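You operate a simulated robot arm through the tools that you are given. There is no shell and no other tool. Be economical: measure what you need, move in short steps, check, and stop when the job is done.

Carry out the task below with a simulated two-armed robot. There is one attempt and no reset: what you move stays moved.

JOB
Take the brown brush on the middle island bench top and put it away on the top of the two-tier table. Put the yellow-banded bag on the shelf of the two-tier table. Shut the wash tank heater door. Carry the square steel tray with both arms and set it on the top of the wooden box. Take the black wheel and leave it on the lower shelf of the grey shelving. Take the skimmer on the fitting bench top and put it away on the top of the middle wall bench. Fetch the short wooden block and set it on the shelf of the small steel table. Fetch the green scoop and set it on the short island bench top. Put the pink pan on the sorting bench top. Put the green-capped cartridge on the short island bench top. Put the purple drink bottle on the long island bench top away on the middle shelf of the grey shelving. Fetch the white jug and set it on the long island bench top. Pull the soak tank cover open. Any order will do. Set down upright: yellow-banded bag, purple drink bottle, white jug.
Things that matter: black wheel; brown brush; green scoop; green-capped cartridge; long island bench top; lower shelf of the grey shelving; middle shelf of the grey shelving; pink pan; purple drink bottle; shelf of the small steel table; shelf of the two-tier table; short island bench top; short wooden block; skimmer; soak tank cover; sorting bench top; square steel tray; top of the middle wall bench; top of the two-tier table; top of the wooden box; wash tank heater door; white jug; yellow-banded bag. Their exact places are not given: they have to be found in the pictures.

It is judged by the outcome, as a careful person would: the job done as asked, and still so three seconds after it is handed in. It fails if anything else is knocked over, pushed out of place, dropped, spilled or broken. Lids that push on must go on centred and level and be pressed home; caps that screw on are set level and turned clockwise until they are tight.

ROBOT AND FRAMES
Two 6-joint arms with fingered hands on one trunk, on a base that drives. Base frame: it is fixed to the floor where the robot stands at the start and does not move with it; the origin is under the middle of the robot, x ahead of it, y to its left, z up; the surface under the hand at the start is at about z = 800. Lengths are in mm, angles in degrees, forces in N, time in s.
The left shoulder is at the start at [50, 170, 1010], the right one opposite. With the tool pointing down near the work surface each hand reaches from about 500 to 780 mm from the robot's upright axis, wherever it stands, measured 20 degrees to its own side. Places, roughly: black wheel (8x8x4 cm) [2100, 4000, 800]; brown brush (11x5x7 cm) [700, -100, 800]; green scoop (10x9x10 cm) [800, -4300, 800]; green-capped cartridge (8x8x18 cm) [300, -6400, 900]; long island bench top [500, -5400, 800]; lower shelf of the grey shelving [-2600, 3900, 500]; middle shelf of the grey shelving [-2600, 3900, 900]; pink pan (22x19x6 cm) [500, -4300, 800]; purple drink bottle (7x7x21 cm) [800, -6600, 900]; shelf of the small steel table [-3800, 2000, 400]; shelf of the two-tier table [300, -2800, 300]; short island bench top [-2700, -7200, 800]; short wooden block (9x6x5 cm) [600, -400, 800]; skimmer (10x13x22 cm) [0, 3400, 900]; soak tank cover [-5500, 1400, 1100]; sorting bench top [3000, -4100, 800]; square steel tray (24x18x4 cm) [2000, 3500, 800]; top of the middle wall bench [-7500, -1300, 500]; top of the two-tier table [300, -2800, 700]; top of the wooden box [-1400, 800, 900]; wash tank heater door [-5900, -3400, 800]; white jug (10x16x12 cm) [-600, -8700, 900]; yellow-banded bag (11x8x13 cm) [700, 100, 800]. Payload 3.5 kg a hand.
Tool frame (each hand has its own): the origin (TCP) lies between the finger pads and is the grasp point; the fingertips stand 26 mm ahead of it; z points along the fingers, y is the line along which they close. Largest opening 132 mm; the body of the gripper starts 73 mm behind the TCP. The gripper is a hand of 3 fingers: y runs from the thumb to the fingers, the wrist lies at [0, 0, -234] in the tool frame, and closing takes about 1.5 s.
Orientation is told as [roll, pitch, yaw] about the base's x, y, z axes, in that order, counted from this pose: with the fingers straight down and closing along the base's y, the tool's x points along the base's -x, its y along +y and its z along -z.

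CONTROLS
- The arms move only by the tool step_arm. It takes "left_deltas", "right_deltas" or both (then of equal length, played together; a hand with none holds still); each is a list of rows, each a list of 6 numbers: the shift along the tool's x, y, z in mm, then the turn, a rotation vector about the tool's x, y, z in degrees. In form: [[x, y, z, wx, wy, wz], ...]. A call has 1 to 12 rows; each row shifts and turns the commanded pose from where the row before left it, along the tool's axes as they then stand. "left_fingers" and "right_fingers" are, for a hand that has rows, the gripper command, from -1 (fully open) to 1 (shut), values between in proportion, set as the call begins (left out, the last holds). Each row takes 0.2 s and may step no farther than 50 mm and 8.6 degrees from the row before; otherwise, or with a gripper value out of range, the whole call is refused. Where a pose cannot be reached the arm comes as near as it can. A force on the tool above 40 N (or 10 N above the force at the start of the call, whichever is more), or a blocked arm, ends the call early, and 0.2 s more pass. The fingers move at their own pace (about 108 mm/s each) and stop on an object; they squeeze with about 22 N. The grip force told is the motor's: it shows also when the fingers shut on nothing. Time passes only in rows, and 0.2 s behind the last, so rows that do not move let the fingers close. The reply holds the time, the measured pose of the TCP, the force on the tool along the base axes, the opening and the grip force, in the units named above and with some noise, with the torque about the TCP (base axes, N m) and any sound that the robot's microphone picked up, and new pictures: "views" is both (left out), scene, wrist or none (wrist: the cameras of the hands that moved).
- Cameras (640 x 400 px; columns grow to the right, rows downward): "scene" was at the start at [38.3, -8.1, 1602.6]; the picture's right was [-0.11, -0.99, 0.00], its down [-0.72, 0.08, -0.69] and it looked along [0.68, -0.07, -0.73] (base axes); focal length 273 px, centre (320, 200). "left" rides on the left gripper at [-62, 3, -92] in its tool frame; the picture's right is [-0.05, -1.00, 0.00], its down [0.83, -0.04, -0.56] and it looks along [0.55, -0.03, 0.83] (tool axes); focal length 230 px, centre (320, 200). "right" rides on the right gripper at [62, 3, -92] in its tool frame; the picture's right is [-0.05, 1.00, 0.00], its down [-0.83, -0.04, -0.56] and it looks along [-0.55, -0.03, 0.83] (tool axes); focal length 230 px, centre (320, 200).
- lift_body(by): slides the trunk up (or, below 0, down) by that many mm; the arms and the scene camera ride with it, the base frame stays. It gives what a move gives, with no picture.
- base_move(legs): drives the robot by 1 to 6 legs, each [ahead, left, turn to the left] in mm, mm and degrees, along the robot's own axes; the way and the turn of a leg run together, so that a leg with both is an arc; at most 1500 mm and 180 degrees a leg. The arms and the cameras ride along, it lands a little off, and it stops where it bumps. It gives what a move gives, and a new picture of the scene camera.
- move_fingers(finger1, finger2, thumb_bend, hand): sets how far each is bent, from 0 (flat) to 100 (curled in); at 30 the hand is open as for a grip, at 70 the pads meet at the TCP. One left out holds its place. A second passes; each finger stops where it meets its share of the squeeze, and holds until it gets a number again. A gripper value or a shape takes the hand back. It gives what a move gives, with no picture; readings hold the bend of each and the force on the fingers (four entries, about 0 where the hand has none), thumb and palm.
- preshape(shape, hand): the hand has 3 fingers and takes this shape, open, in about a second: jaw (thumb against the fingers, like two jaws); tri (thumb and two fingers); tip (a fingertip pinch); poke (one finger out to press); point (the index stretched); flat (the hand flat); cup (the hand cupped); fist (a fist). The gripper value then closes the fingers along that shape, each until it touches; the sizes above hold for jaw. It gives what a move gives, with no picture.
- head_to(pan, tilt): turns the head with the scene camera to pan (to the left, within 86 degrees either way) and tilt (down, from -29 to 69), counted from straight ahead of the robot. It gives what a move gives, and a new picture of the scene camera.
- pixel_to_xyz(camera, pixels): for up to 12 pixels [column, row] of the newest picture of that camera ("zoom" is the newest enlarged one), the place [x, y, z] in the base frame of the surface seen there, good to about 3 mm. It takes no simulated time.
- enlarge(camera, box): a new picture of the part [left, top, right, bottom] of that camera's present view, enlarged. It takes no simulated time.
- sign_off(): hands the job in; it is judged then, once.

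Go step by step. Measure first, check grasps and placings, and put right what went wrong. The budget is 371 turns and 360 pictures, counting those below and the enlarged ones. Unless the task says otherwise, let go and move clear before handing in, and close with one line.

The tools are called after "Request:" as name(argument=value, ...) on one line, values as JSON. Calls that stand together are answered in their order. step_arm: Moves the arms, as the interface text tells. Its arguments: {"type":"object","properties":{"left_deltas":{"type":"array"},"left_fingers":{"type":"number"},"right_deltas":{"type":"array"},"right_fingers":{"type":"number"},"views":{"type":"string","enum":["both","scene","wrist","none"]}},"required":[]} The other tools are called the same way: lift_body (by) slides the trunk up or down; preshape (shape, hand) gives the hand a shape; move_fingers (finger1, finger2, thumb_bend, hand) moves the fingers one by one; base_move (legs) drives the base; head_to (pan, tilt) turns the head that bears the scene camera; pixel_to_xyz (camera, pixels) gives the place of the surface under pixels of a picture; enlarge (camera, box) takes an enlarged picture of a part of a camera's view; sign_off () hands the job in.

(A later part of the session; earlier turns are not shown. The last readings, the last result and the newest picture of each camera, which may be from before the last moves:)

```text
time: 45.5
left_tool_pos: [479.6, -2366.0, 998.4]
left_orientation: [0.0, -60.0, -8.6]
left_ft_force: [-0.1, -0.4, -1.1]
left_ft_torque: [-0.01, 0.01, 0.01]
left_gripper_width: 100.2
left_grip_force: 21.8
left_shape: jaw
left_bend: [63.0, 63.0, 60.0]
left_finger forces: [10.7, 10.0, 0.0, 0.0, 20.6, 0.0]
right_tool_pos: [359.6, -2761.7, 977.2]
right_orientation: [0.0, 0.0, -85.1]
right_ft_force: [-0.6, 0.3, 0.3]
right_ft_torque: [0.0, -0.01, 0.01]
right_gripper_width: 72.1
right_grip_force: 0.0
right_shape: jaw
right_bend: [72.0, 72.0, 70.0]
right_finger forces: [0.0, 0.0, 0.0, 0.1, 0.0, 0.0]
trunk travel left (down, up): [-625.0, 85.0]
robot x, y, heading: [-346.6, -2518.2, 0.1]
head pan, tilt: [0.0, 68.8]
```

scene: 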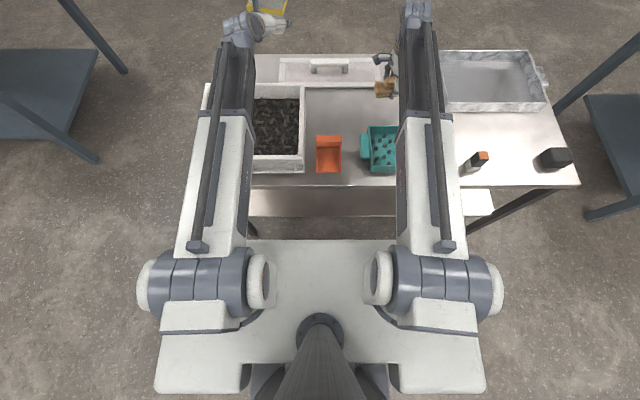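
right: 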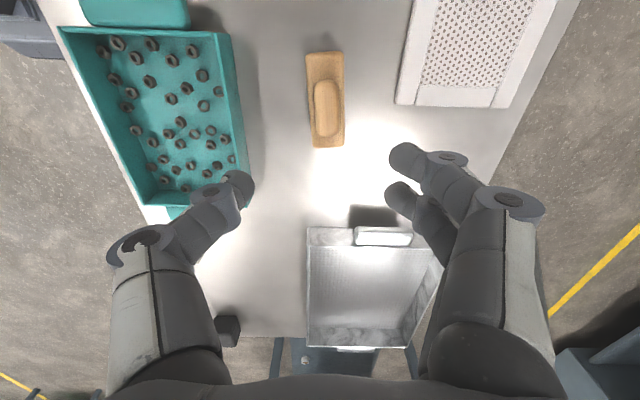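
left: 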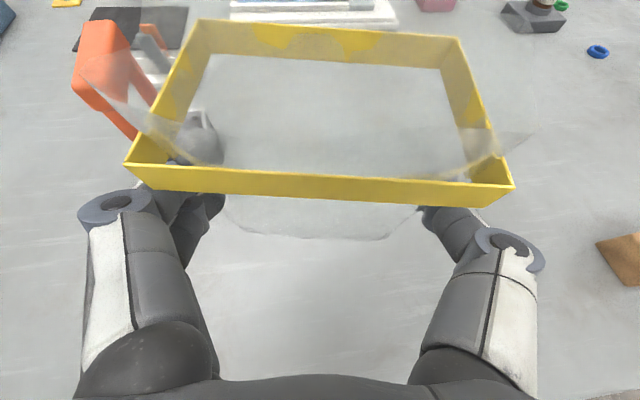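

The brush stands on the table top. Next is the bag on the shelf at z of about 321. I'll retract both arms, back away, then lower the trunk.

Request:
step_arm(right_deltas=[[-15.3, -36, -25, 0, 0, 0], [-15.3, -36, -25, 0, 0, 0], [-15.3, -36, -25, 0, 0, 0], [-15.3, -36, -25, 0, 0, 0], [-15.3, -36, -25, 0, 0, 0], [-15.3, -36, -25, 0, 0, 0]], left_deltas=[[0, 0, 0, 0, 0, 0], [20.5, -6.2, -35.5, 0, 0, 0], [20.5, -6.2, -35.5, 0, 0, 0], [20.5, -6.2, -35.5, 0, 0, 0], [20.5, -6.2, -35.5, 0, 0, 0], [0, 0, 0, 0, 0, 0]], views="none")

Request:
base_move(legs=[[-345, 0, 0]])

Request:
head_to(pan=0, tilt=40)

```text
time: 46.9
left_tool_pos: [325.1, -2365.9, 997.6]
left_orientation: [-0.1, -59.9, -8.6]
left_ft_force: [-0.1, -0.6, 0.3]
left_ft_torque: [-0.03, 0.03, -0.02]
left_gripper_width: 100.1
left_grip_force: 22.1
left_shape: jaw
left_bend: [63.0, 63.0, 60.0]
left_finger forces: [10.8, 9.8, 0.0, 0.1, 20.7, 0.1]
left hand out of reach, approached as far as the arm can: row 5
right_tool_pos: [150.3, -2870.1, 1127.6]
right_orientation: [-0.1, 0.0, -85.1]
right_ft_force: [0.4, -0.1, 0.1]
right_ft_torque: [0.03, -0.02, 0.01]
right_gripper_width: 72.1
right_grip_force: 0.1
right_shape: jaw
right_bend: [72.0, 72.0, 70.0]
right_finger forces: [0.0, 0.1, 0.0, 0.1, 0.0, 0.1]
trunk travel left (down, up): [-625.0, 85.0]
robot x, y, heading: [-349.9, -2519.9, -0.1]
head pan, tilt: [0.0, 68.8]
```

```text
time: 49.1
left_tool_pos: [-17.5, -2364.7, 999.0]
left_orientation: [0.0, -59.8, -8.6]
left_ft_force: [0.2, 0.3, 0.7]
left_ft_torque: [-0.01, 0.0, 0.0]
left_gripper_width: 100.3
left_grip_force: 22.2
left_shape: jaw
left_bend: [63.0, 63.0, 60.0]
left_finger forces: [10.8, 9.9, 0.0, 0.1, 20.7, 0.1]
right_tool_pos: [-190.9, -2868.5, 1127.5]
right_orientation: [0.0, 0.0, -85.1]
right_ft_force: [-0.5, -0.1, -0.5]
right_ft_torque: [0.0, -0.05, 0.01]
right_gripper_width: 72.4
right_grip_force: 0.0
right_shape: jaw
right_bend: [72.0, 72.0, 70.0]
right_finger forces: [0.0, 0.1, 0.1, 0.1, 0.0, 0.1]
trunk travel left (down, up): [-625.0, 85.0]
robot x, y, heading: [-694.2, -2520.1, -0.0]
head pan, tilt: [0.0, 68.8]
```

scene: 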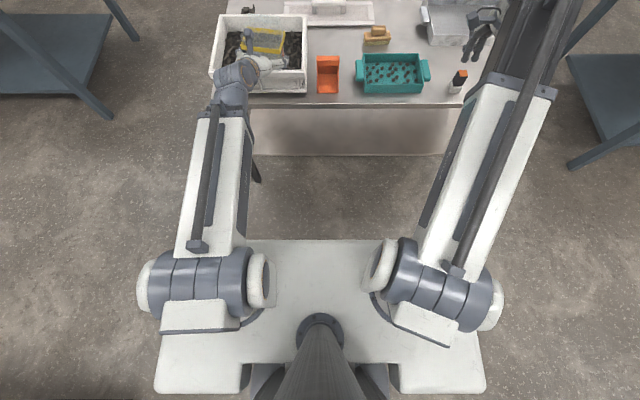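

```text
time: 50.1
left_tool_pos: [-15.7, -2364.0, 997.5]
left_orientation: [0.0, -59.9, -8.6]
left_ft_force: [0.5, -0.2, -0.7]
left_ft_torque: [0.01, -0.02, 0.01]
left_gripper_width: 100.3
left_grip_force: 22.1
left_shape: jaw
left_bend: [63.0, 63.0, 60.0]
left_finger forces: [10.9, 9.9, 0.0, 0.1, 20.7, 0.1]
right_tool_pos: [-191.1, -2869.0, 1127.5]
right_orientation: [0.0, 0.0, -85.0]
right_ft_force: [-0.2, -0.6, -0.1]
right_ft_torque: [-0.04, -0.02, 0.04]
right_gripper_width: 72.1
right_grip_force: 0.1
right_shape: jaw
right_bend: [72.0, 72.0, 70.0]
right_finger forces: [0.0, 0.0, 0.0, 0.0, 0.0, 0.1]
trunk travel left (down, up): [-625.0, 85.0]
robot x, y, heading: [-687.0, -2518.3, -0.2]
head pan, tilt: [0.0, 40.0]
```

scene: 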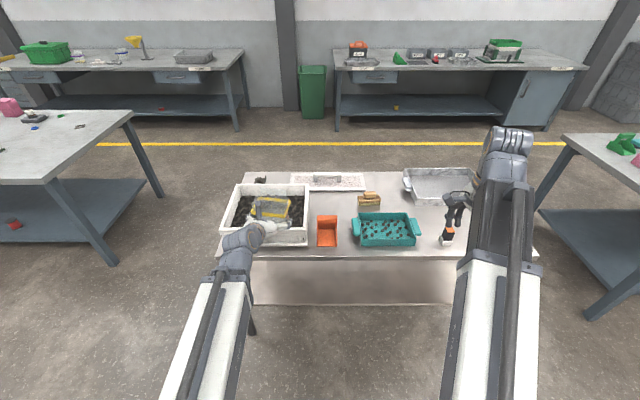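

The bag is nearly clear of the edge. I'll back 90 mm more, lower the trunk 600, and take a look.

Request:
base_move(legs=[[-90, 0, 0]])

Request:
lift_body(by=-600)

Request:
head_to(pan=5, tilt=25)

```text
time: 51.2
left_tool_pos: [-107.6, -2363.6, 999.6]
left_orientation: [0.0, -60.0, -8.6]
left_ft_force: [-0.4, -0.3, -1.3]
left_ft_torque: [-0.03, -0.01, 0.01]
left_gripper_width: 100.3
left_grip_force: 21.9
left_shape: jaw
left_bend: [63.0, 63.0, 60.0]
left_finger forces: [10.8, 9.9, 0.0, 0.0, 20.8, 0.0]
right_tool_pos: [-282.4, -2867.1, 1127.6]
right_orientation: [0.0, -0.1, -85.0]
right_ft_force: [-1.0, 0.0, -0.3]
right_ft_torque: [0.0, -0.04, 0.0]
right_gripper_width: 72.2
right_grip_force: 0.0
right_shape: jaw
right_bend: [72.0, 72.0, 70.0]
right_finger forces: [0.0, 0.0, 0.0, 0.0, 0.1, 0.1]
trunk travel left (down, up): [-625.0, 85.0]
robot x, y, heading: [-777.7, -2523.2, -0.0]
head pan, tilt: [0.0, 40.0]
```

scene: 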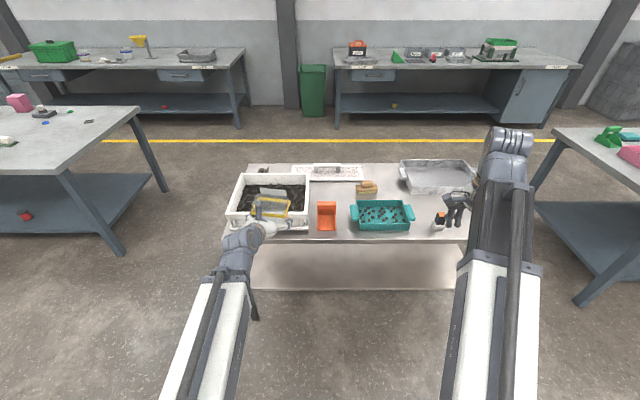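

```text
refused: -600 is not a number from -400 to 400
```

```text
time: 51.9
left_tool_pos: [-106.7, -2363.7, 997.8]
left_orientation: [0.0, -59.8, -8.5]
left_ft_force: [0.2, -0.1, -0.1]
left_ft_torque: [0.01, 0.03, 0.03]
left_gripper_width: 100.2
left_grip_force: 22.0
left_shape: jaw
left_bend: [63.0, 63.0, 60.0]
left_finger forces: [10.8, 9.8, 0.1, 0.1, 20.7, 0.0]
right_tool_pos: [-280.3, -2869.5, 1128.3]
right_orientation: [0.1, 0.0, -85.0]
right_ft_force: [0.6, -0.4, -0.6]
right_ft_torque: [-0.02, 0.03, -0.04]
right_gripper_width: 72.1
right_grip_force: 0.0
right_shape: jaw
right_bend: [72.0, 72.0, 70.0]
right_finger forces: [0.0, 0.0, 0.1, 0.1, 0.0, 0.0]
trunk travel left (down, up): [-625.0, 85.0]
robot x, y, heading: [-784.2, -2523.5, -0.2]
head pan, tilt: [5.0, 25.0]
```

scene: 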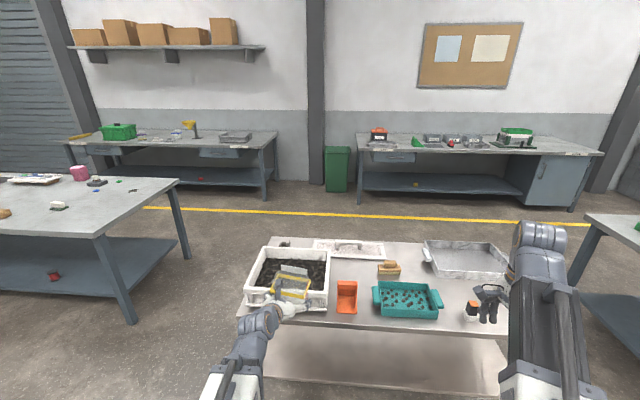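

The limit is 400 mm per slide, so I'll lower in two steps and then look.

Request:
lift_body(by=-400)

Request:
lift_body(by=-200)

Request:
head_to(pan=5, tilt=35)

```text
time: 55.8
left_tool_pos: [-105.3, -2363.0, 599.0]
left_orientation: [0.0, -59.9, -8.5]
left_ft_force: [1.0, -0.5, -0.7]
left_ft_torque: [-0.01, -0.01, -0.02]
left_gripper_width: 100.3
left_grip_force: 22.0
left_shape: jaw
left_bend: [63.0, 63.0, 60.0]
left_finger forces: [10.8, 9.9, 0.1, 0.0, 20.7, 0.0]
right_tool_pos: [-281.5, -2867.7, 726.4]
right_orientation: [0.0, -0.1, -84.9]
right_ft_force: [-0.4, 0.4, 0.0]
right_ft_torque: [0.02, 0.02, 0.03]
right_gripper_width: 72.0
right_grip_force: 0.0
right_shape: jaw
right_bend: [72.0, 72.0, 70.0]
right_finger forces: [0.1, 0.1, 0.1, 0.1, 0.0, 0.0]
trunk travel left (down, up): [-225.0, 485.0]
robot x, y, heading: [-777.0, -2521.7, 0.3]
head pan, tilt: [5.0, 25.0]
```

```text
time: 57.9
left_tool_pos: [-106.9, -2365.3, 397.5]
left_orientation: [0.0, -59.8, -8.4]
left_ft_force: [0.1, 0.4, 0.5]
left_ft_torque: [-0.03, -0.03, -0.02]
left_gripper_width: 100.3
left_grip_force: 21.8
left_shape: jaw
left_bend: [63.0, 63.0, 60.0]
left_finger forces: [10.8, 10.0, 0.1, 0.1, 20.7, 0.1]
right_tool_pos: [-280.7, -2867.5, 527.0]
right_orientation: [0.0, 0.0, -85.0]
right_ft_force: [0.5, -0.5, 0.0]
right_ft_torque: [-0.02, 0.0, 0.01]
right_gripper_width: 72.2
right_grip_force: 0.1
right_shape: jaw
right_bend: [72.0, 72.0, 70.0]
right_finger forces: [0.0, 0.0, 0.0, 0.1, 0.0, 0.0]
trunk travel left (down, up): [-25.0, 685.0]
robot x, y, heading: [-779.1, -2522.6, 0.0]
head pan, tilt: [5.0, 25.0]
```

```text
time: 58.7
left_tool_pos: [-107.6, -2364.4, 397.8]
left_orientation: [0.0, -59.9, -8.5]
left_ft_force: [-0.3, -0.3, -0.1]
left_ft_torque: [-0.04, 0.02, 0.01]
left_gripper_width: 100.0
left_grip_force: 21.7
left_shape: jaw
left_bend: [63.0, 63.0, 60.0]
left_finger forces: [10.8, 9.9, 0.1, 0.0, 20.8, 0.1]
right_tool_pos: [-281.8, -2868.8, 528.0]
right_orientation: [0.1, 0.0, -85.0]
right_ft_force: [-0.5, 1.2, -0.1]
right_ft_torque: [-0.03, -0.03, 0.0]
right_gripper_width: 72.0
right_grip_force: 0.0
right_shape: jaw
right_bend: [72.0, 72.0, 70.0]
right_finger forces: [0.0, 0.1, 0.1, 0.0, 0.0, 0.1]
trunk travel left (down, up): [-25.0, 685.0]
robot x, y, heading: [-780.1, -2524.5, 0.1]
head pan, tilt: [5.0, 35.0]
```

scene: 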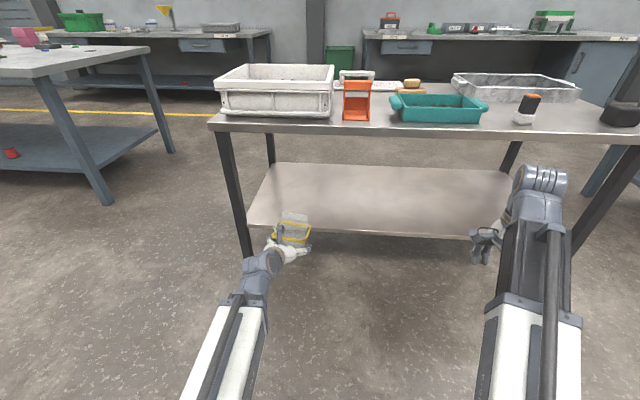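

The shelf is clear and visible. I'll measure the shelf edge and height near where the bag will go.

Request:
pixel_to_xyz(camera="scene", pixels=[[255, 220], [330, 225], [330, 200], [400, 180], [238, 220], [480, 230]])

Request:
base_move(legs=[[160, -40, 0]])

```text
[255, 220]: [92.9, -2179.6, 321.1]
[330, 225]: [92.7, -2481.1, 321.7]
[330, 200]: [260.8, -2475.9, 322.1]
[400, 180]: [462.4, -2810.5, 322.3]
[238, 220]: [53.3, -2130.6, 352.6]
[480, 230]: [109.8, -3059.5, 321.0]
```

```text
time: 60.1
left_tool_pos: [57.5, -2402.3, 398.6]
left_orientation: [0.0, -59.9, -8.4]
left_ft_force: [0.3, 0.0, -0.3]
left_ft_torque: [0.0, 0.0, 0.02]
left_gripper_width: 100.4
left_grip_force: 22.3
left_shape: jaw
left_bend: [63.0, 63.0, 60.0]
left_finger forces: [10.9, 9.9, 0.0, 0.1, 20.7, 0.0]
right_tool_pos: [-115.3, -2907.3, 526.3]
right_orientation: [0.0, 0.0, -84.8]
right_ft_force: [-0.3, 0.0, 1.3]
right_ft_torque: [-0.02, 0.02, 0.0]
right_gripper_width: 72.1
right_grip_force: 0.0
right_shape: jaw
right_bend: [72.0, 72.0, 70.0]
right_finger forces: [0.0, 0.1, 0.1, 0.0, 0.0, 0.1]
trunk travel left (down, up): [-25.0, 685.0]
robot x, y, heading: [-620.3, -2560.1, 0.2]
head pan, tilt: [5.0, 35.0]
```

scene: 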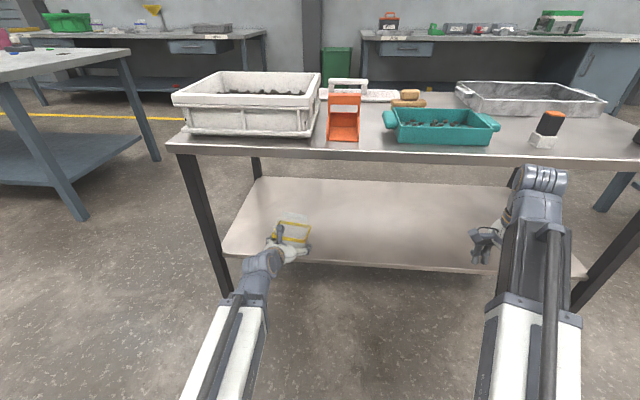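

The shelf is at z 321.5. I'll extend to x of about 215, then lower to TCP z 361.

Request:
step_arm(left_deltas=[[-19.8, 2.8, 34.2, 0, 0, 0], [-19.8, 2.8, 34.2, 0, 0, 0], [-19.8, 2.8, 34.2, 0, 0, 0], [-19.8, 2.8, 34.2, 0, 0, 0], [16, 0, 9.2, 0, 0, 0], [8.5, 0, 5, 0, 0, 0], [6, 0, 3.5, 0, 0, 0]], views="both")

```text
time: 61.7
left_tool_pos: [216.7, -2413.2, 363.1]
left_orientation: [0.0, -59.9, -8.5]
left_ft_force: [0.1, 0.3, -0.1]
left_ft_torque: [-0.02, 0.0, 0.01]
left_gripper_width: 100.2
left_grip_force: 21.9
left_shape: jaw
left_bend: [63.0, 63.0, 60.0]
left_finger forces: [10.7, 9.9, 0.1, 0.0, 20.7, 0.0]
right_tool_pos: [-115.8, -2906.9, 527.8]
right_orientation: [-0.1, 0.0, -84.8]
right_ft_force: [-0.8, 0.0, 0.4]
right_ft_torque: [-0.01, 0.01, 0.01]
right_gripper_width: 72.1
right_grip_force: 0.0
right_shape: jaw
right_bend: [72.0, 72.0, 70.0]
right_finger forces: [0.1, 0.1, 0.0, 0.1, 0.0, 0.0]
trunk travel left (down, up): [-25.0, 685.0]
robot x, y, heading: [-614.2, -2563.6, 0.1]
head pan, tilt: [5.0, 35.0]
```

scene: 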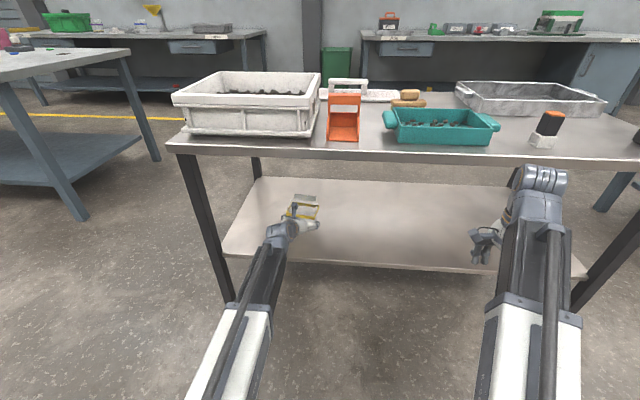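
left: 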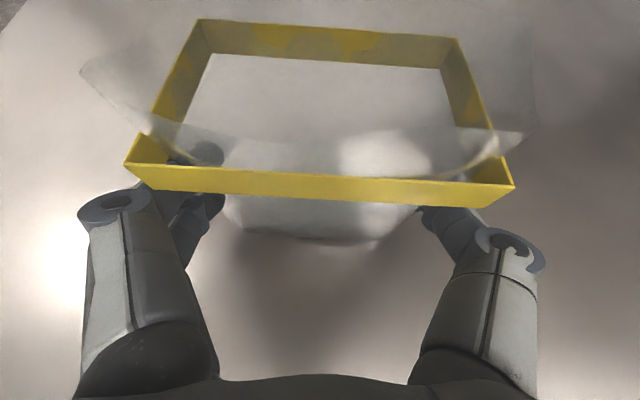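

I'm about 3 mm above the shelf. I'll lower 2.5 mm, open, and withdraw along the entry line.

Request:
step_arm(left_deltas=[[2.3, 0, 1.3, 0, 0, 0], [0, 0, 0, 0, 0, 0]], views="none")

Request:
step_arm(left_deltas=[[0, 0, 0, 0, 0, 0], [0, 0, 0, 0, 0, 0], [0, 0, 0, 0, 0, 0], [0, 0, 0, 0, 0, 0], [0, 0, -35, 0, 0, 0], [0, 0, -35, 0, 0, 0], [0, 0, -35, 0, 0, 0], [0, 0, -35, 0, 0, 0]], left_fingers=-1, views="both")

```text
time: 62.3
left_tool_pos: [215.9, -2413.1, 360.4]
left_orientation: [0.1, -59.9, -8.3]
left_ft_force: [-0.5, -0.1, 0.2]
left_ft_torque: [0.01, 0.02, -0.03]
left_gripper_width: 100.1
left_grip_force: 21.9
left_shape: jaw
left_bend: [63.0, 63.0, 60.0]
left_finger forces: [10.8, 9.9, 0.0, 0.0, 20.7, 0.0]
right_tool_pos: [-115.4, -2907.2, 528.2]
right_orientation: [-0.1, 0.0, -84.9]
right_ft_force: [0.2, 1.2, -0.2]
right_ft_torque: [0.01, -0.02, 0.01]
right_gripper_width: 71.7
right_grip_force: 0.1
right_shape: jaw
right_bend: [72.0, 72.0, 70.0]
right_finger forces: [0.1, 0.0, 0.0, 0.1, 0.0, 0.1]
trunk travel left (down, up): [-25.0, 685.0]
robot x, y, heading: [-614.4, -2556.2, -0.0]
head pan, tilt: [5.0, 35.0]
```

```text
time: 64.1
left_tool_pos: [96.1, -2397.5, 429.8]
left_orientation: [0.0, -59.9, -8.4]
left_ft_force: [-0.1, 0.2, -0.3]
left_ft_torque: [-0.03, 0.02, 0.02]
left_gripper_width: 132.2
left_grip_force: 0.2
left_shape: jaw
left_bend: [30.0, 30.0, 30.0]
left_finger forces: [0.0, 0.1, 0.0, 0.0, 0.0, 0.0]
right_tool_pos: [-115.2, -2906.5, 527.4]
right_orientation: [0.0, 0.0, -84.9]
right_ft_force: [-0.6, 0.3, -0.5]
right_ft_torque: [0.02, -0.01, 0.0]
right_gripper_width: 72.0
right_grip_force: 0.1
right_shape: jaw
right_bend: [72.0, 72.0, 70.0]
right_finger forces: [0.0, 0.2, 0.0, 0.1, 0.0, 0.0]
trunk travel left (down, up): [-25.0, 685.0]
robot x, y, heading: [-616.3, -2556.2, -0.2]
head pan, tilt: [5.0, 35.0]
```

scene: 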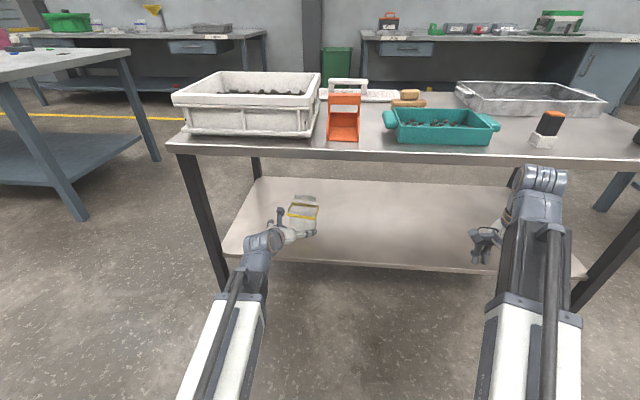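
left: 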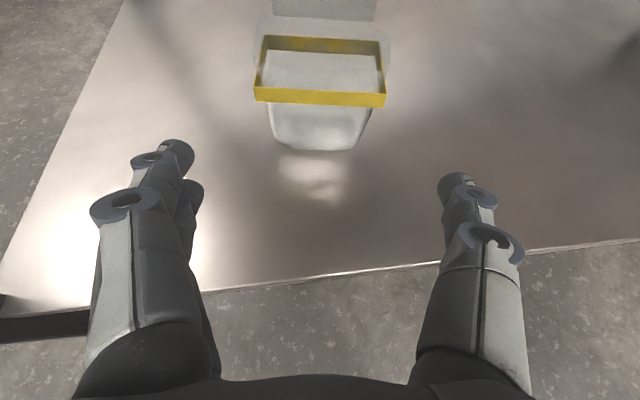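

The bag stands upright on the shelf. I'll back out, raise the trunk, and drive north-about to the east aisle.

Request:
base_move(legs=[[-230, 0, 0]])

Request:
lift_body(by=400)

Request:
lift_body(by=200)

Request:
step_arm(left_deltas=[[0, 0, -10, 0, 8.6, 0], [0, 0, -10, 0, 8.6, 0], [0, 0, -10, 0, 8.6, 0], [0, 0, -10, 0, 8.6, 0], [0, 0, -10, 0, 8.6, 0], [0, 0, -10, 0, 8.6, 0], [0, 0, 0, 0, 8.4, 0], [0, 0, 0, 0, 0, -8.4]], right_deltas=[[0, 0, 0, 0, 0, -8.5], [0, 0, 0, 0, 0, -8.5], [0, 0, 0, 0, 0, -8.5], [0, 0, 0, 0, 0, -8.5], [0, 0, 0, 0, 0, -8.5], [0, 0, 0, 0, 0, -8.5], [0, 0, 0, 0, 0, -8.5], [0, 0, 0, 0, 0, -8.5]], views="none")

Request:
base_move(legs=[[0, 1050, 0], [1150, 0, 0], [1100, 0, 0]])

Request:
head_to(pan=-80, tilt=20)

```text
time: 65.8
left_tool_pos: [-131.5, -2396.2, 429.7]
left_orientation: [-0.1, -59.9, -8.4]
left_ft_force: [0.5, 0.6, -0.6]
left_ft_torque: [-0.02, 0.01, 0.01]
left_gripper_width: 131.8
left_grip_force: 0.2
left_shape: jaw
left_bend: [30.0, 30.0, 30.0]
left_finger forces: [0.1, 0.0, 0.1, 0.0, 0.0, 0.0]
right_tool_pos: [-343.2, -2906.9, 527.4]
right_orientation: [0.1, 0.1, -84.9]
right_ft_force: [0.4, -0.1, -0.2]
right_ft_torque: [-0.05, 0.01, -0.03]
right_gripper_width: 72.0
right_grip_force: 0.0
right_shape: jaw
right_bend: [72.0, 72.0, 70.0]
right_finger forces: [0.0, 0.0, 0.0, 0.0, 0.0, 0.0]
trunk travel left (down, up): [-25.0, 685.0]
robot x, y, heading: [-844.0, -2561.5, 0.1]
head pan, tilt: [5.0, 35.0]
```

scene: 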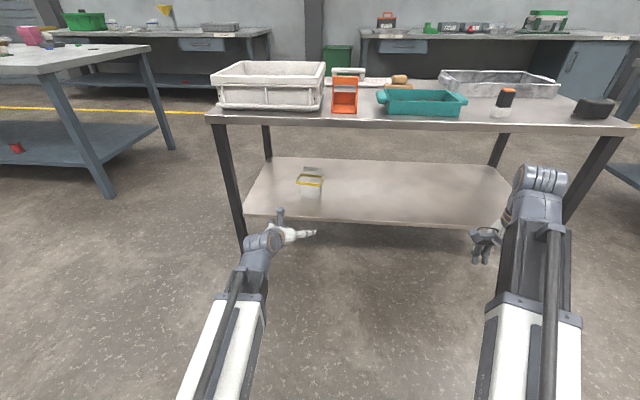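

```text
time: 69.7
left_tool_pos: [-131.1, -2397.0, 829.7]
left_orientation: [0.0, -59.8, -8.5]
left_ft_force: [0.8, -0.3, -0.7]
left_ft_torque: [-0.01, 0.0, 0.0]
left_gripper_width: 132.0
left_grip_force: 0.0
left_shape: jaw
left_bend: [30.0, 30.0, 30.0]
left_finger forces: [0.0, 0.0, 0.0, 0.0, 0.0, 0.0]
right_tool_pos: [-342.5, -2906.6, 927.0]
right_orientation: [0.0, -0.1, -84.9]
right_ft_force: [1.3, 0.2, -0.2]
right_ft_torque: [0.0, -0.04, -0.01]
right_gripper_width: 72.0
right_grip_force: 0.0
right_shape: jaw
right_bend: [72.0, 72.0, 70.0]
right_finger forces: [0.0, 0.1, 0.1, 0.0, 0.0, 0.0]
trunk travel left (down, up): [-425.0, 285.0]
robot x, y, heading: [-841.7, -2561.9, -0.1]
head pan, tilt: [5.0, 35.0]
```

```text
time: 71.8
left_tool_pos: [-131.3, -2397.3, 1029.6]
left_orientation: [0.0, -59.8, -8.5]
left_ft_force: [0.1, 0.4, 0.3]
left_ft_torque: [0.01, -0.01, 0.0]
left_gripper_width: 132.1
left_grip_force: 0.0
left_shape: jaw
left_bend: [30.0, 30.0, 30.0]
left_finger forces: [0.1, 0.0, 0.0, 0.1, 0.1, 0.1]
right_tool_pos: [-341.6, -2906.8, 1127.6]
right_orientation: [0.0, 0.0, -84.9]
right_ft_force: [-0.2, 0.2, 0.1]
right_ft_torque: [0.0, 0.0, -0.01]
right_gripper_width: 72.0
right_grip_force: 0.0
right_shape: jaw
right_bend: [72.0, 72.0, 70.0]
right_finger forces: [0.0, 0.1, 0.0, 0.0, 0.1, 0.1]
trunk travel left (down, up): [-625.0, 85.0]
robot x, y, heading: [-838.7, -2559.6, 0.0]
head pan, tilt: [5.0, 35.0]
```

```text
time: 73.6
left_tool_pos: [-166.8, -2392.7, 1076.3]
left_orientation: [0.0, 0.2, 0.0]
left_ft_force: [-1.3, 0.2, -0.7]
left_ft_torque: [-0.01, 0.0, 0.01]
left_gripper_width: 131.9
left_grip_force: 0.0
left_shape: jaw
left_bend: [30.0, 30.0, 30.0]
left_finger forces: [0.1, 0.0, 0.1, 0.1, 0.1, 0.1]
right_tool_pos: [-342.7, -2905.5, 1128.1]
right_orientation: [0.0, 0.0, -16.7]
right_ft_force: [-0.4, 0.0, -0.6]
right_ft_torque: [0.01, 0.01, -0.01]
right_gripper_width: 72.1
right_grip_force: 0.2
right_shape: jaw
right_bend: [72.0, 72.0, 70.0]
right_finger forces: [0.1, 0.1, 0.0, 0.0, 0.0, 0.0]
trunk travel left (down, up): [-625.0, 85.0]
robot x, y, heading: [-839.9, -2563.4, 0.1]
head pan, tilt: [5.0, 35.0]
```

```text
time: 77.5
left_tool_pos: [-184.9, -1625.3, 1075.8]
left_orientation: [0.0, 0.0, 6.9]
left_ft_force: [-0.1, 0.0, -0.3]
left_ft_torque: [0.01, 0.03, -0.02]
left_gripper_width: 131.9
left_grip_force: 0.2
left_shape: jaw
left_bend: [30.0, 30.0, 30.0]
left_finger forces: [0.0, 0.1, 0.0, 0.1, 0.0, 0.0]
right_tool_pos: [-298.4, -2158.1, 1128.0]
right_orientation: [0.0, 0.1, -10.0]
right_ft_force: [0.1, 0.0, -0.2]
right_ft_torque: [0.03, -0.02, 0.02]
right_gripper_width: 72.2
right_grip_force: 0.0
right_shape: jaw
right_bend: [72.0, 72.0, 70.0]
right_finger forces: [0.0, 0.1, 0.1, 0.0, 0.0, 0.0]
trunk travel left (down, up): [-625.0, 85.0]
robot x, y, heading: [-840.0, -1875.9, 7.0]
head pan, tilt: [5.0, 35.0]
stopped in leg 1: the robot was blocked; the commanded pose is now the measured one
```

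scene: 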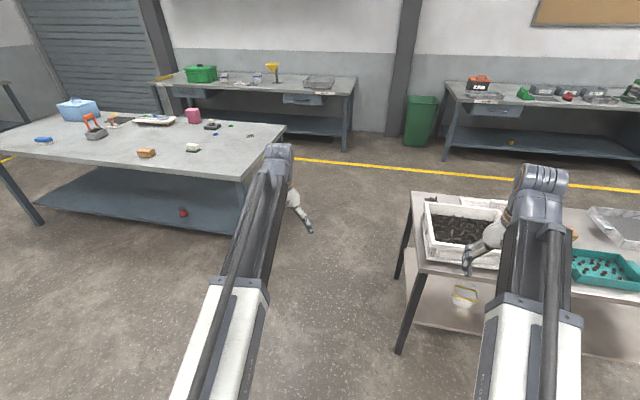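

```text
time: 79.1
left_tool_pos: [-186.2, -1622.8, 1075.5]
left_orientation: [0.0, 0.1, 6.9]
left_ft_force: [1.0, 0.1, 0.4]
left_ft_torque: [0.0, 0.0, -0.02]
left_gripper_width: 132.1
left_grip_force: 0.0
left_shape: jaw
left_bend: [30.0, 30.0, 30.0]
left_finger forces: [0.0, 0.0, 0.0, 0.0, 0.0, 0.0]
right_tool_pos: [-299.0, -2156.2, 1127.7]
right_orientation: [-0.1, 0.0, -10.0]
right_ft_force: [0.0, 0.3, 1.2]
right_ft_torque: [0.03, 0.01, 0.01]
right_gripper_width: 72.3
right_grip_force: 0.1
right_shape: jaw
right_bend: [72.0, 72.0, 70.0]
right_finger forces: [0.0, 0.0, 0.1, 0.0, 0.1, 0.0]
trunk travel left (down, up): [-625.0, 85.0]
robot x, y, heading: [-838.1, -1876.6, 6.8]
head pan, tilt: [-80.0, 20.0]
```

scene: 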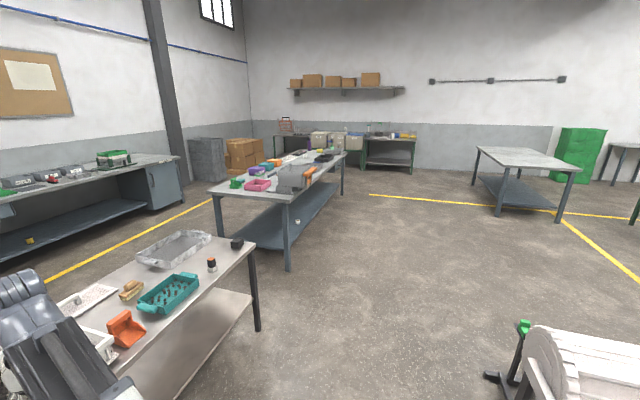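

The base was blocked at y -1876, so something stands at the left or behind. I'll look left to see what it touched.

Request:
head_to(pan=86, tilt=40)

```text
time: 81.7
left_tool_pos: [-187.8, -1623.7, 1075.9]
left_orientation: [-0.1, 0.1, 6.9]
left_ft_force: [0.1, 0.0, -0.5]
left_ft_torque: [-0.03, 0.01, 0.02]
left_gripper_width: 131.9
left_grip_force: 0.0
left_shape: jaw
left_bend: [30.0, 30.0, 30.0]
left_finger forces: [0.1, 0.1, 0.0, 0.1, 0.1, 0.0]
right_tool_pos: [-299.0, -2155.7, 1127.3]
right_orientation: [-0.2, 0.0, -9.9]
right_ft_force: [0.1, 0.0, 0.3]
right_ft_torque: [-0.02, -0.03, -0.01]
right_gripper_width: 72.6
right_grip_force: 0.1
right_shape: jaw
right_bend: [72.0, 72.0, 70.0]
right_finger forces: [0.0, 0.1, 0.0, 0.0, 0.0, 0.0]
trunk travel left (down, up): [-625.0, 85.0]
robot x, y, heading: [-838.5, -1874.4, 7.0]
head pan, tilt: [85.9, 40.0]
```

scene: 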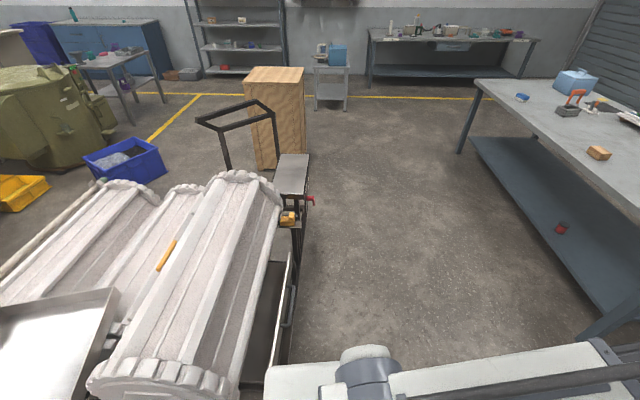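

It touched only the heavy rack's end, and nothing is displaced. I'll move ahead first, then left and east through the aisle.

Request:
base_move(legs=[[280, 0, 0], [0, 380, -7], [1150, 0, 0], [800, 0, 0]])

Request:
head_to(pan=-60, tilt=20)

```text
time: 95.0
left_tool_pos: [2049.3, -1252.1, 1076.0]
left_orientation: [0.0, 0.1, 1.2]
left_ft_force: [0.8, -0.8, -0.6]
left_ft_torque: [0.0, 0.02, 0.0]
left_gripper_width: 131.9
left_grip_force: 0.2
left_shape: jaw
left_bend: [30.0, 30.0, 30.0]
left_finger forces: [0.0, 0.1, 0.0, 0.0, 0.1, 0.1]
right_tool_pos: [1884.1, -1771.1, 1127.3]
right_orientation: [-0.1, 0.0, -15.8]
right_ft_force: [0.5, 0.5, 0.3]
right_ft_torque: [-0.01, 0.03, 0.02]
right_gripper_width: 72.4
right_grip_force: 0.0
right_shape: jaw
right_bend: [72.0, 72.0, 70.0]
right_finger forces: [0.0, 0.0, 0.0, 0.0, 0.1, 0.0]
trunk travel left (down, up): [-625.0, 85.0]
robot x, y, heading: [1377.9, -1435.3, 1.4]
head pan, tilt: [85.9, 40.0]
```

scene: 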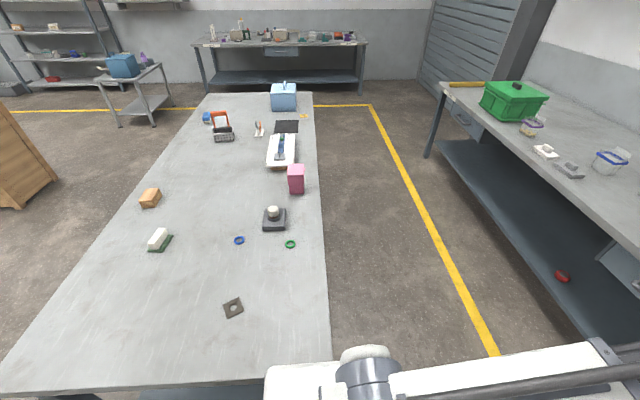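

```text
time: 97.3
left_tool_pos: [2049.5, -1253.2, 1076.1]
left_orientation: [0.0, 0.2, 1.2]
left_ft_force: [-0.3, -0.5, 0.2]
left_ft_torque: [-0.02, -0.01, -0.02]
left_gripper_width: 132.0
left_grip_force: 0.0
left_shape: jaw
left_bend: [30.0, 30.0, 30.0]
left_finger forces: [0.0, 0.0, 0.1, 0.1, 0.0, 0.0]
right_tool_pos: [1882.7, -1770.9, 1128.2]
right_orientation: [-0.1, 0.0, -15.9]
right_ft_force: [-0.4, -0.8, 0.3]
right_ft_torque: [-0.01, 0.02, 0.03]
right_gripper_width: 72.4
right_grip_force: 0.1
right_shape: jaw
right_bend: [72.0, 72.0, 70.0]
right_finger forces: [0.0, 0.0, 0.0, 0.0, 0.0, 0.0]
trunk travel left (down, up): [-625.0, 85.0]
robot x, y, heading: [1377.2, -1435.8, 1.3]
head pan, tilt: [-60.0, 20.0]
```

scene: 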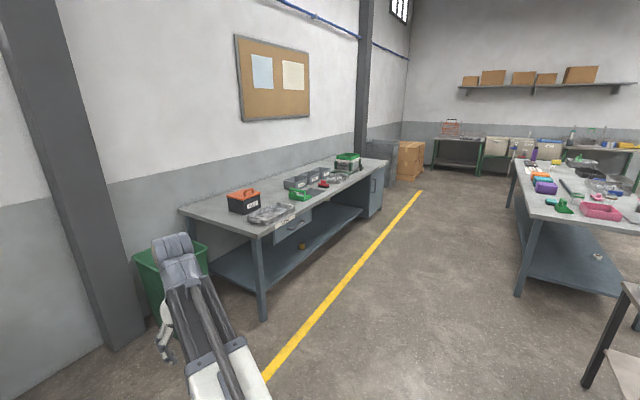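

I see the long island with the green scoop at (563,207) and the pink pan at (602,211), and the sorting bench on the left. I'll measure them.

Request:
enlarge(camera="scene", box=[480, 130, 640, 230])

Request:
pixel_to_xyz(camera="scene", pixels=[[563, 207], [602, 211], [517, 217], [520, 290], [258, 235], [385, 163], [275, 213], [335, 195], [360, 175], [640, 235], [545, 187], [182, 208]])

```text
4.00 times, centred on (560, 180) of scene
```

zoom: 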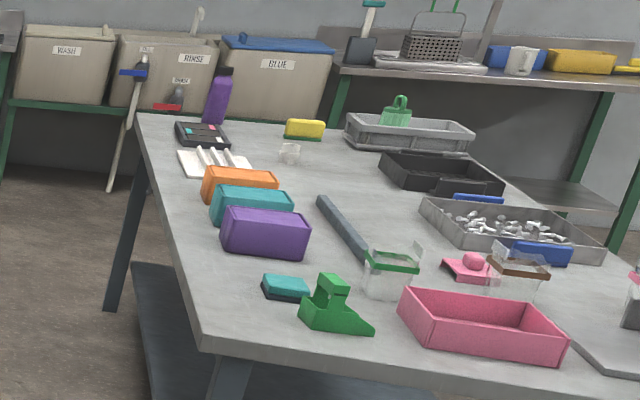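

```text
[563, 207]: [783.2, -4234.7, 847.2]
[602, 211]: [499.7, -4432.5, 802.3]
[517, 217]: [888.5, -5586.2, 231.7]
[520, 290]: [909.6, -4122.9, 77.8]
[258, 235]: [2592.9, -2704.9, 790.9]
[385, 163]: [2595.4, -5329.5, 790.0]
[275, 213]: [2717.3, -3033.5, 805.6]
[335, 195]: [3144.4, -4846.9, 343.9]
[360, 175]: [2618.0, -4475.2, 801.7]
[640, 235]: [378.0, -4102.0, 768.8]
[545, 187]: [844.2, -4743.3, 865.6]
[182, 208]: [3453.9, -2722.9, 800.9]
```

The long island's east edge is at about 920 and its north end at about -4070. The sorting bench's west edge is at 2593. I'll drive to face west at about (1330,-4300).

Request:
base_move(legs=[[0, -1450, -1], [0, 0, 179], [0, 1400, 0]])

Request:
head_to(pan=0, tilt=50)

```text
time: 118.5
left_tool_pos: [828.5, -4468.0, 1075.1]
left_orientation: [-0.1, 0.1, -176.5]
left_ft_force: [0.0, 0.9, 0.6]
left_ft_torque: [0.0, -0.03, -0.01]
left_gripper_width: 132.2
left_grip_force: 0.0
left_shape: jaw
left_bend: [30.0, 30.0, 30.0]
left_finger forces: [0.0, 0.1, 0.0, 0.1, 0.1, 0.1]
right_tool_pos: [973.0, -3942.6, 1128.5]
right_orientation: [-0.1, 0.0, 166.7]
right_ft_force: [-0.4, 0.0, 0.6]
right_ft_torque: [0.01, -0.01, 0.0]
right_gripper_width: 72.3
right_grip_force: 0.0
right_shape: jaw
right_bend: [72.0, 72.0, 70.0]
right_finger forces: [0.1, 0.1, 0.0, 0.0, 0.0, 0.0]
trunk travel left (down, up): [-625.0, 85.0]
robot x, y, heading: [1492.5, -4255.0, -176.3]
head pan, tilt: [-60.0, 20.0]
```

scene: 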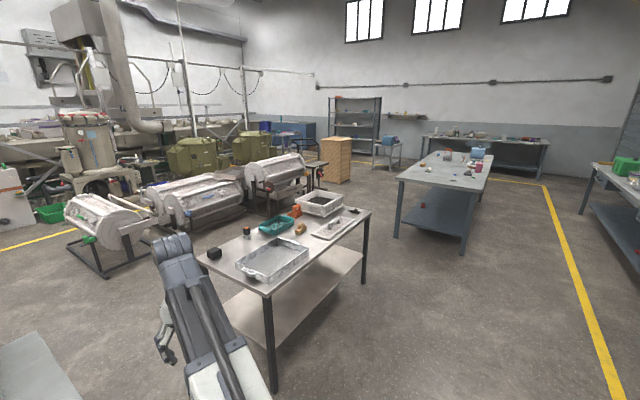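

```text
time: 119.8
left_tool_pos: [828.2, -4468.8, 1076.1]
left_orientation: [0.0, 0.0, -176.5]
left_ft_force: [0.1, -0.3, 0.4]
left_ft_torque: [-0.01, 0.0, 0.0]
left_gripper_width: 132.1
left_grip_force: 0.1
left_shape: jaw
left_bend: [30.0, 30.0, 30.0]
left_finger forces: [0.0, 0.1, 0.1, 0.1, 0.1, 0.0]
right_tool_pos: [971.2, -3942.1, 1127.5]
right_orientation: [-0.2, -0.1, 166.6]
right_ft_force: [0.2, 0.4, 0.1]
right_ft_torque: [0.0, -0.01, 0.04]
right_gripper_width: 72.3
right_grip_force: 0.1
right_shape: jaw
right_bend: [72.0, 72.0, 70.0]
right_finger forces: [0.0, 0.1, 0.0, 0.0, 0.0, 0.0]
trunk travel left (down, up): [-625.0, 85.0]
robot x, y, heading: [1489.4, -4256.5, -176.3]
head pan, tilt: [0.0, 50.0]
```

scene: 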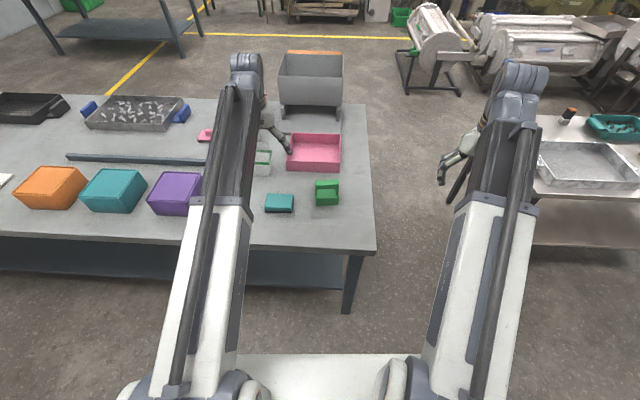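

The pan is at (315,152) and the scoop at (327,193). I'll measure the pan's rim corners and the edges.

Request:
pixel_to_xyz(camera="scene", pixels=[[294, 135], [340, 135], [341, 166], [289, 165], [315, 150], [316, 135], [316, 166], [327, 184], [327, 196], [350, 250], [375, 245], [364, 105]])

Request:
enlarge(camera="scene", box=[240, 90, 400, 220])

```text
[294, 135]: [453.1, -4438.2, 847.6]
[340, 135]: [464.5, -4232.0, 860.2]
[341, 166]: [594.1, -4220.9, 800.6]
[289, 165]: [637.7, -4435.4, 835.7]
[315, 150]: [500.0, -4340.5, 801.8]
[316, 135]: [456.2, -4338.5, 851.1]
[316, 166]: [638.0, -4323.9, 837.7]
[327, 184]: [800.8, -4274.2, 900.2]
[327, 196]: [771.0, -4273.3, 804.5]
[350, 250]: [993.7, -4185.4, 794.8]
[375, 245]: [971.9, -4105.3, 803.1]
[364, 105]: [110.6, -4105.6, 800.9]
```

```text
3.08 times, centred on (320, 155) of scene
```

zoom: 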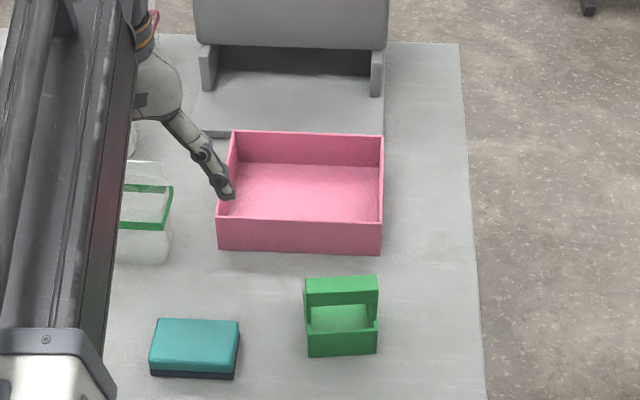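

The pan spans x 455–640 and y -4440 to -4228, rim z 860. A hopper and a container crowd its west and south sides, while the scoop stands at (800,-4274). I'll move closer and inspect the scoop with the right wrist camera.

Request:
base_move(legs=[[90, 150, -3.7]])

Request:
step_arm(right_deltas=[[0, 0, 0, 0, 0, -8.4], [0, 0, 0, 0, 0, -8.4], [-16, 37, 10, 0, 0, 0], [-16, 37, 10, 0, 0, 0], [-16, 37, 10, 0, 0, 0], [-16, 37, 10, 0, 0, 0], [-16, 37, 10, 0, 0, 0]], right_fingers=-1, left_deltas=[[0, 20, 0, 0, 0, 0], [0, 20, 0, 0, 0, 0], [0, 20, 0, 0, 0, 0], [0, 20, 0, 0, 0, 0], [0, 20, 0, 0, 0, 0], [0, 0, 0, 0, 0, 0], [0, 0, 0, 0, 0, 0]], views="both")

```text
time: 121.2
left_tool_pos: [728.9, -4574.7, 1075.4]
left_orientation: [0.1, 0.1, 179.5]
left_ft_force: [-0.1, -0.8, -0.3]
left_ft_torque: [0.03, -0.04, 0.01]
left_gripper_width: 132.0
left_grip_force: 0.1
left_shape: jaw
left_bend: [30.0, 30.0, 30.0]
left_finger forces: [0.1, 0.0, 0.0, 0.0, 0.1, 0.0]
right_tool_pos: [909.8, -4062.3, 1128.1]
right_orientation: [-0.1, 0.0, 162.5]
right_ft_force: [-0.2, 1.1, 0.0]
right_ft_torque: [0.02, -0.02, 0.03]
right_gripper_width: 72.4
right_grip_force: 0.1
right_shape: jaw
right_bend: [72.0, 72.0, 70.0]
right_finger forces: [0.1, 0.0, 0.0, 0.0, 0.0, 0.0]
trunk travel left (down, up): [-625.0, 85.0]
robot x, y, heading: [1406.8, -4412.4, 179.2]
head pan, tilt: [0.0, 50.0]
```

scene: 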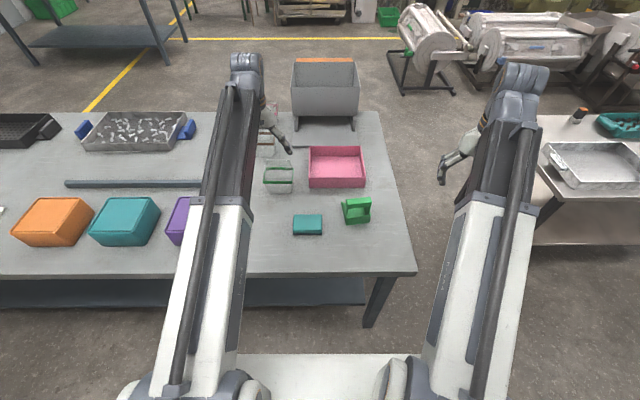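

```text
time: 122.8
left_tool_pos: [727.9, -4674.1, 1076.1]
left_orientation: [0.0, 0.1, 179.5]
left_ft_force: [0.6, -0.7, 0.0]
left_ft_torque: [-0.04, 0.01, -0.01]
left_gripper_width: 131.8
left_grip_force: 0.1
left_shape: jaw
left_bend: [30.0, 30.0, 30.0]
left_finger forces: [0.0, 0.1, 0.0, 0.0, 0.1, 0.1]
right_tool_pos: [828.8, -4246.0, 1076.0]
right_orientation: [0.0, 0.0, 179.3]
right_ft_force: [-1.3, -0.1, -0.2]
right_ft_torque: [0.01, -0.01, -0.01]
right_gripper_width: 131.8
right_grip_force: 0.1
right_shape: jaw
right_bend: [30.0, 30.0, 30.0]
right_finger forces: [0.1, 0.0, 0.1, 0.0, 0.1, 0.0]
trunk travel left (down, up): [-625.0, 85.0]
robot x, y, heading: [1408.9, -4409.7, 179.7]
head pan, tilt: [0.0, 50.0]
```

scene: 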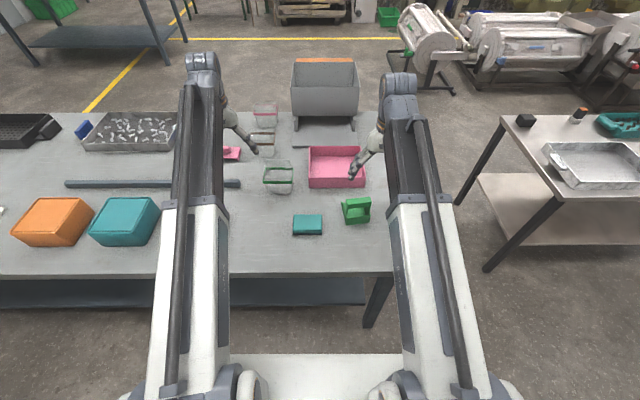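
right: 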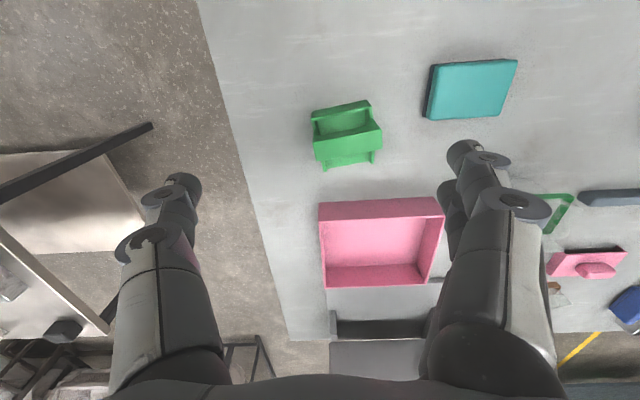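
left: 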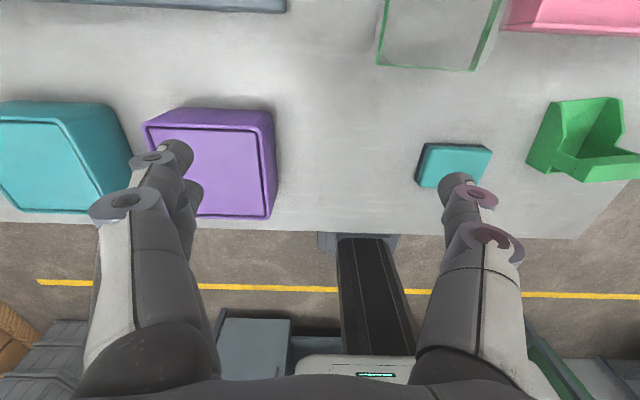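

I'll enlarge the scoop in the right camera and measure both objects there.

Request:
enlarge(camera="right", box=[290, 80, 410, 180])

Request:
pixel_to_xyz(camera="right", pixels=[[313, 115], [368, 105], [380, 130], [318, 143], [345, 118], [345, 150], [324, 165], [370, 155], [321, 205], [440, 202], [415, 284], [327, 286]])

```text
4.00 times, centred on (350, 130) of right
```

zoom: 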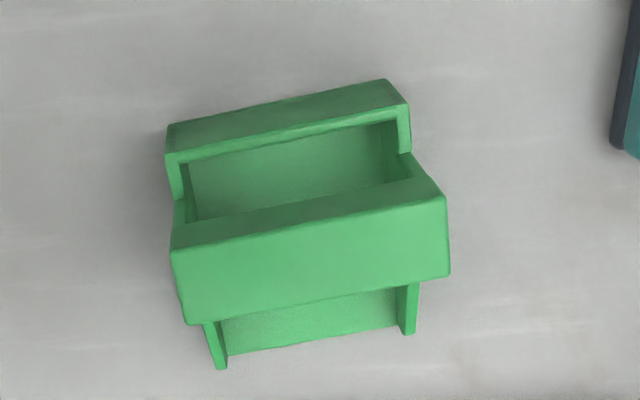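

```text
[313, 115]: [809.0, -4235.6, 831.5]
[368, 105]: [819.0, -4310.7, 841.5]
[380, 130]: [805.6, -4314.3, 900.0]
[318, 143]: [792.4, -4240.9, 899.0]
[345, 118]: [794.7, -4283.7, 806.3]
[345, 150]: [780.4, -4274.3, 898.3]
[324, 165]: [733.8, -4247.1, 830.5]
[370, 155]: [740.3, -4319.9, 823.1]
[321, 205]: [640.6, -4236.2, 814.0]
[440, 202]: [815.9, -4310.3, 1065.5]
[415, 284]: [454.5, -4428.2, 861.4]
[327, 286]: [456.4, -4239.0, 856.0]
```

The scoop's top bar spans y -4237 to -4316 at z 870–900, centred at x 788 with yaw about +11°. I'll turn to match, go down over its ends and close along its width.

Request:
step_arm(right_deltas=[[-20.5, 15, 20, 0, 0, 0], [-20.5, 15, 20, 0, 0, 0], [0, 0, 10, 0, 0, -6], [0, 0, 10, 0, 0, -5], [0, 0, 40, 0, 0, 0]], views="wrist")

```text
time: 124.0
left_tool_pos: [728.2, -4674.4, 1076.1]
left_orientation: [0.0, 0.1, 179.6]
left_ft_force: [0.2, -0.3, 0.2]
left_ft_torque: [-0.02, -0.01, -0.03]
left_gripper_width: 132.2
left_grip_force: 0.2
left_shape: jaw
left_bend: [30.0, 30.0, 30.0]
left_finger forces: [0.0, 0.1, 0.1, 0.0, 0.1, 0.1]
right_tool_pos: [787.3, -4274.0, 977.5]
right_orientation: [-0.2, 0.0, -169.6]
right_ft_force: [0.1, -0.1, 0.1]
right_ft_torque: [-0.01, 0.0, 0.0]
right_gripper_width: 131.7
right_grip_force: 0.1
right_shape: jaw
right_bend: [30.0, 30.0, 30.0]
right_finger forces: [0.1, 0.0, 0.0, 0.1, 0.0, 0.0]
trunk travel left (down, up): [-625.0, 85.0]
robot x, y, heading: [1409.8, -4412.8, 179.6]
head pan, tilt: [0.0, 50.0]
```

right: 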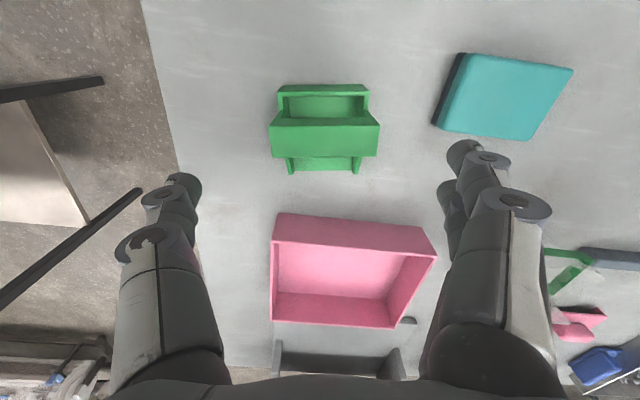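

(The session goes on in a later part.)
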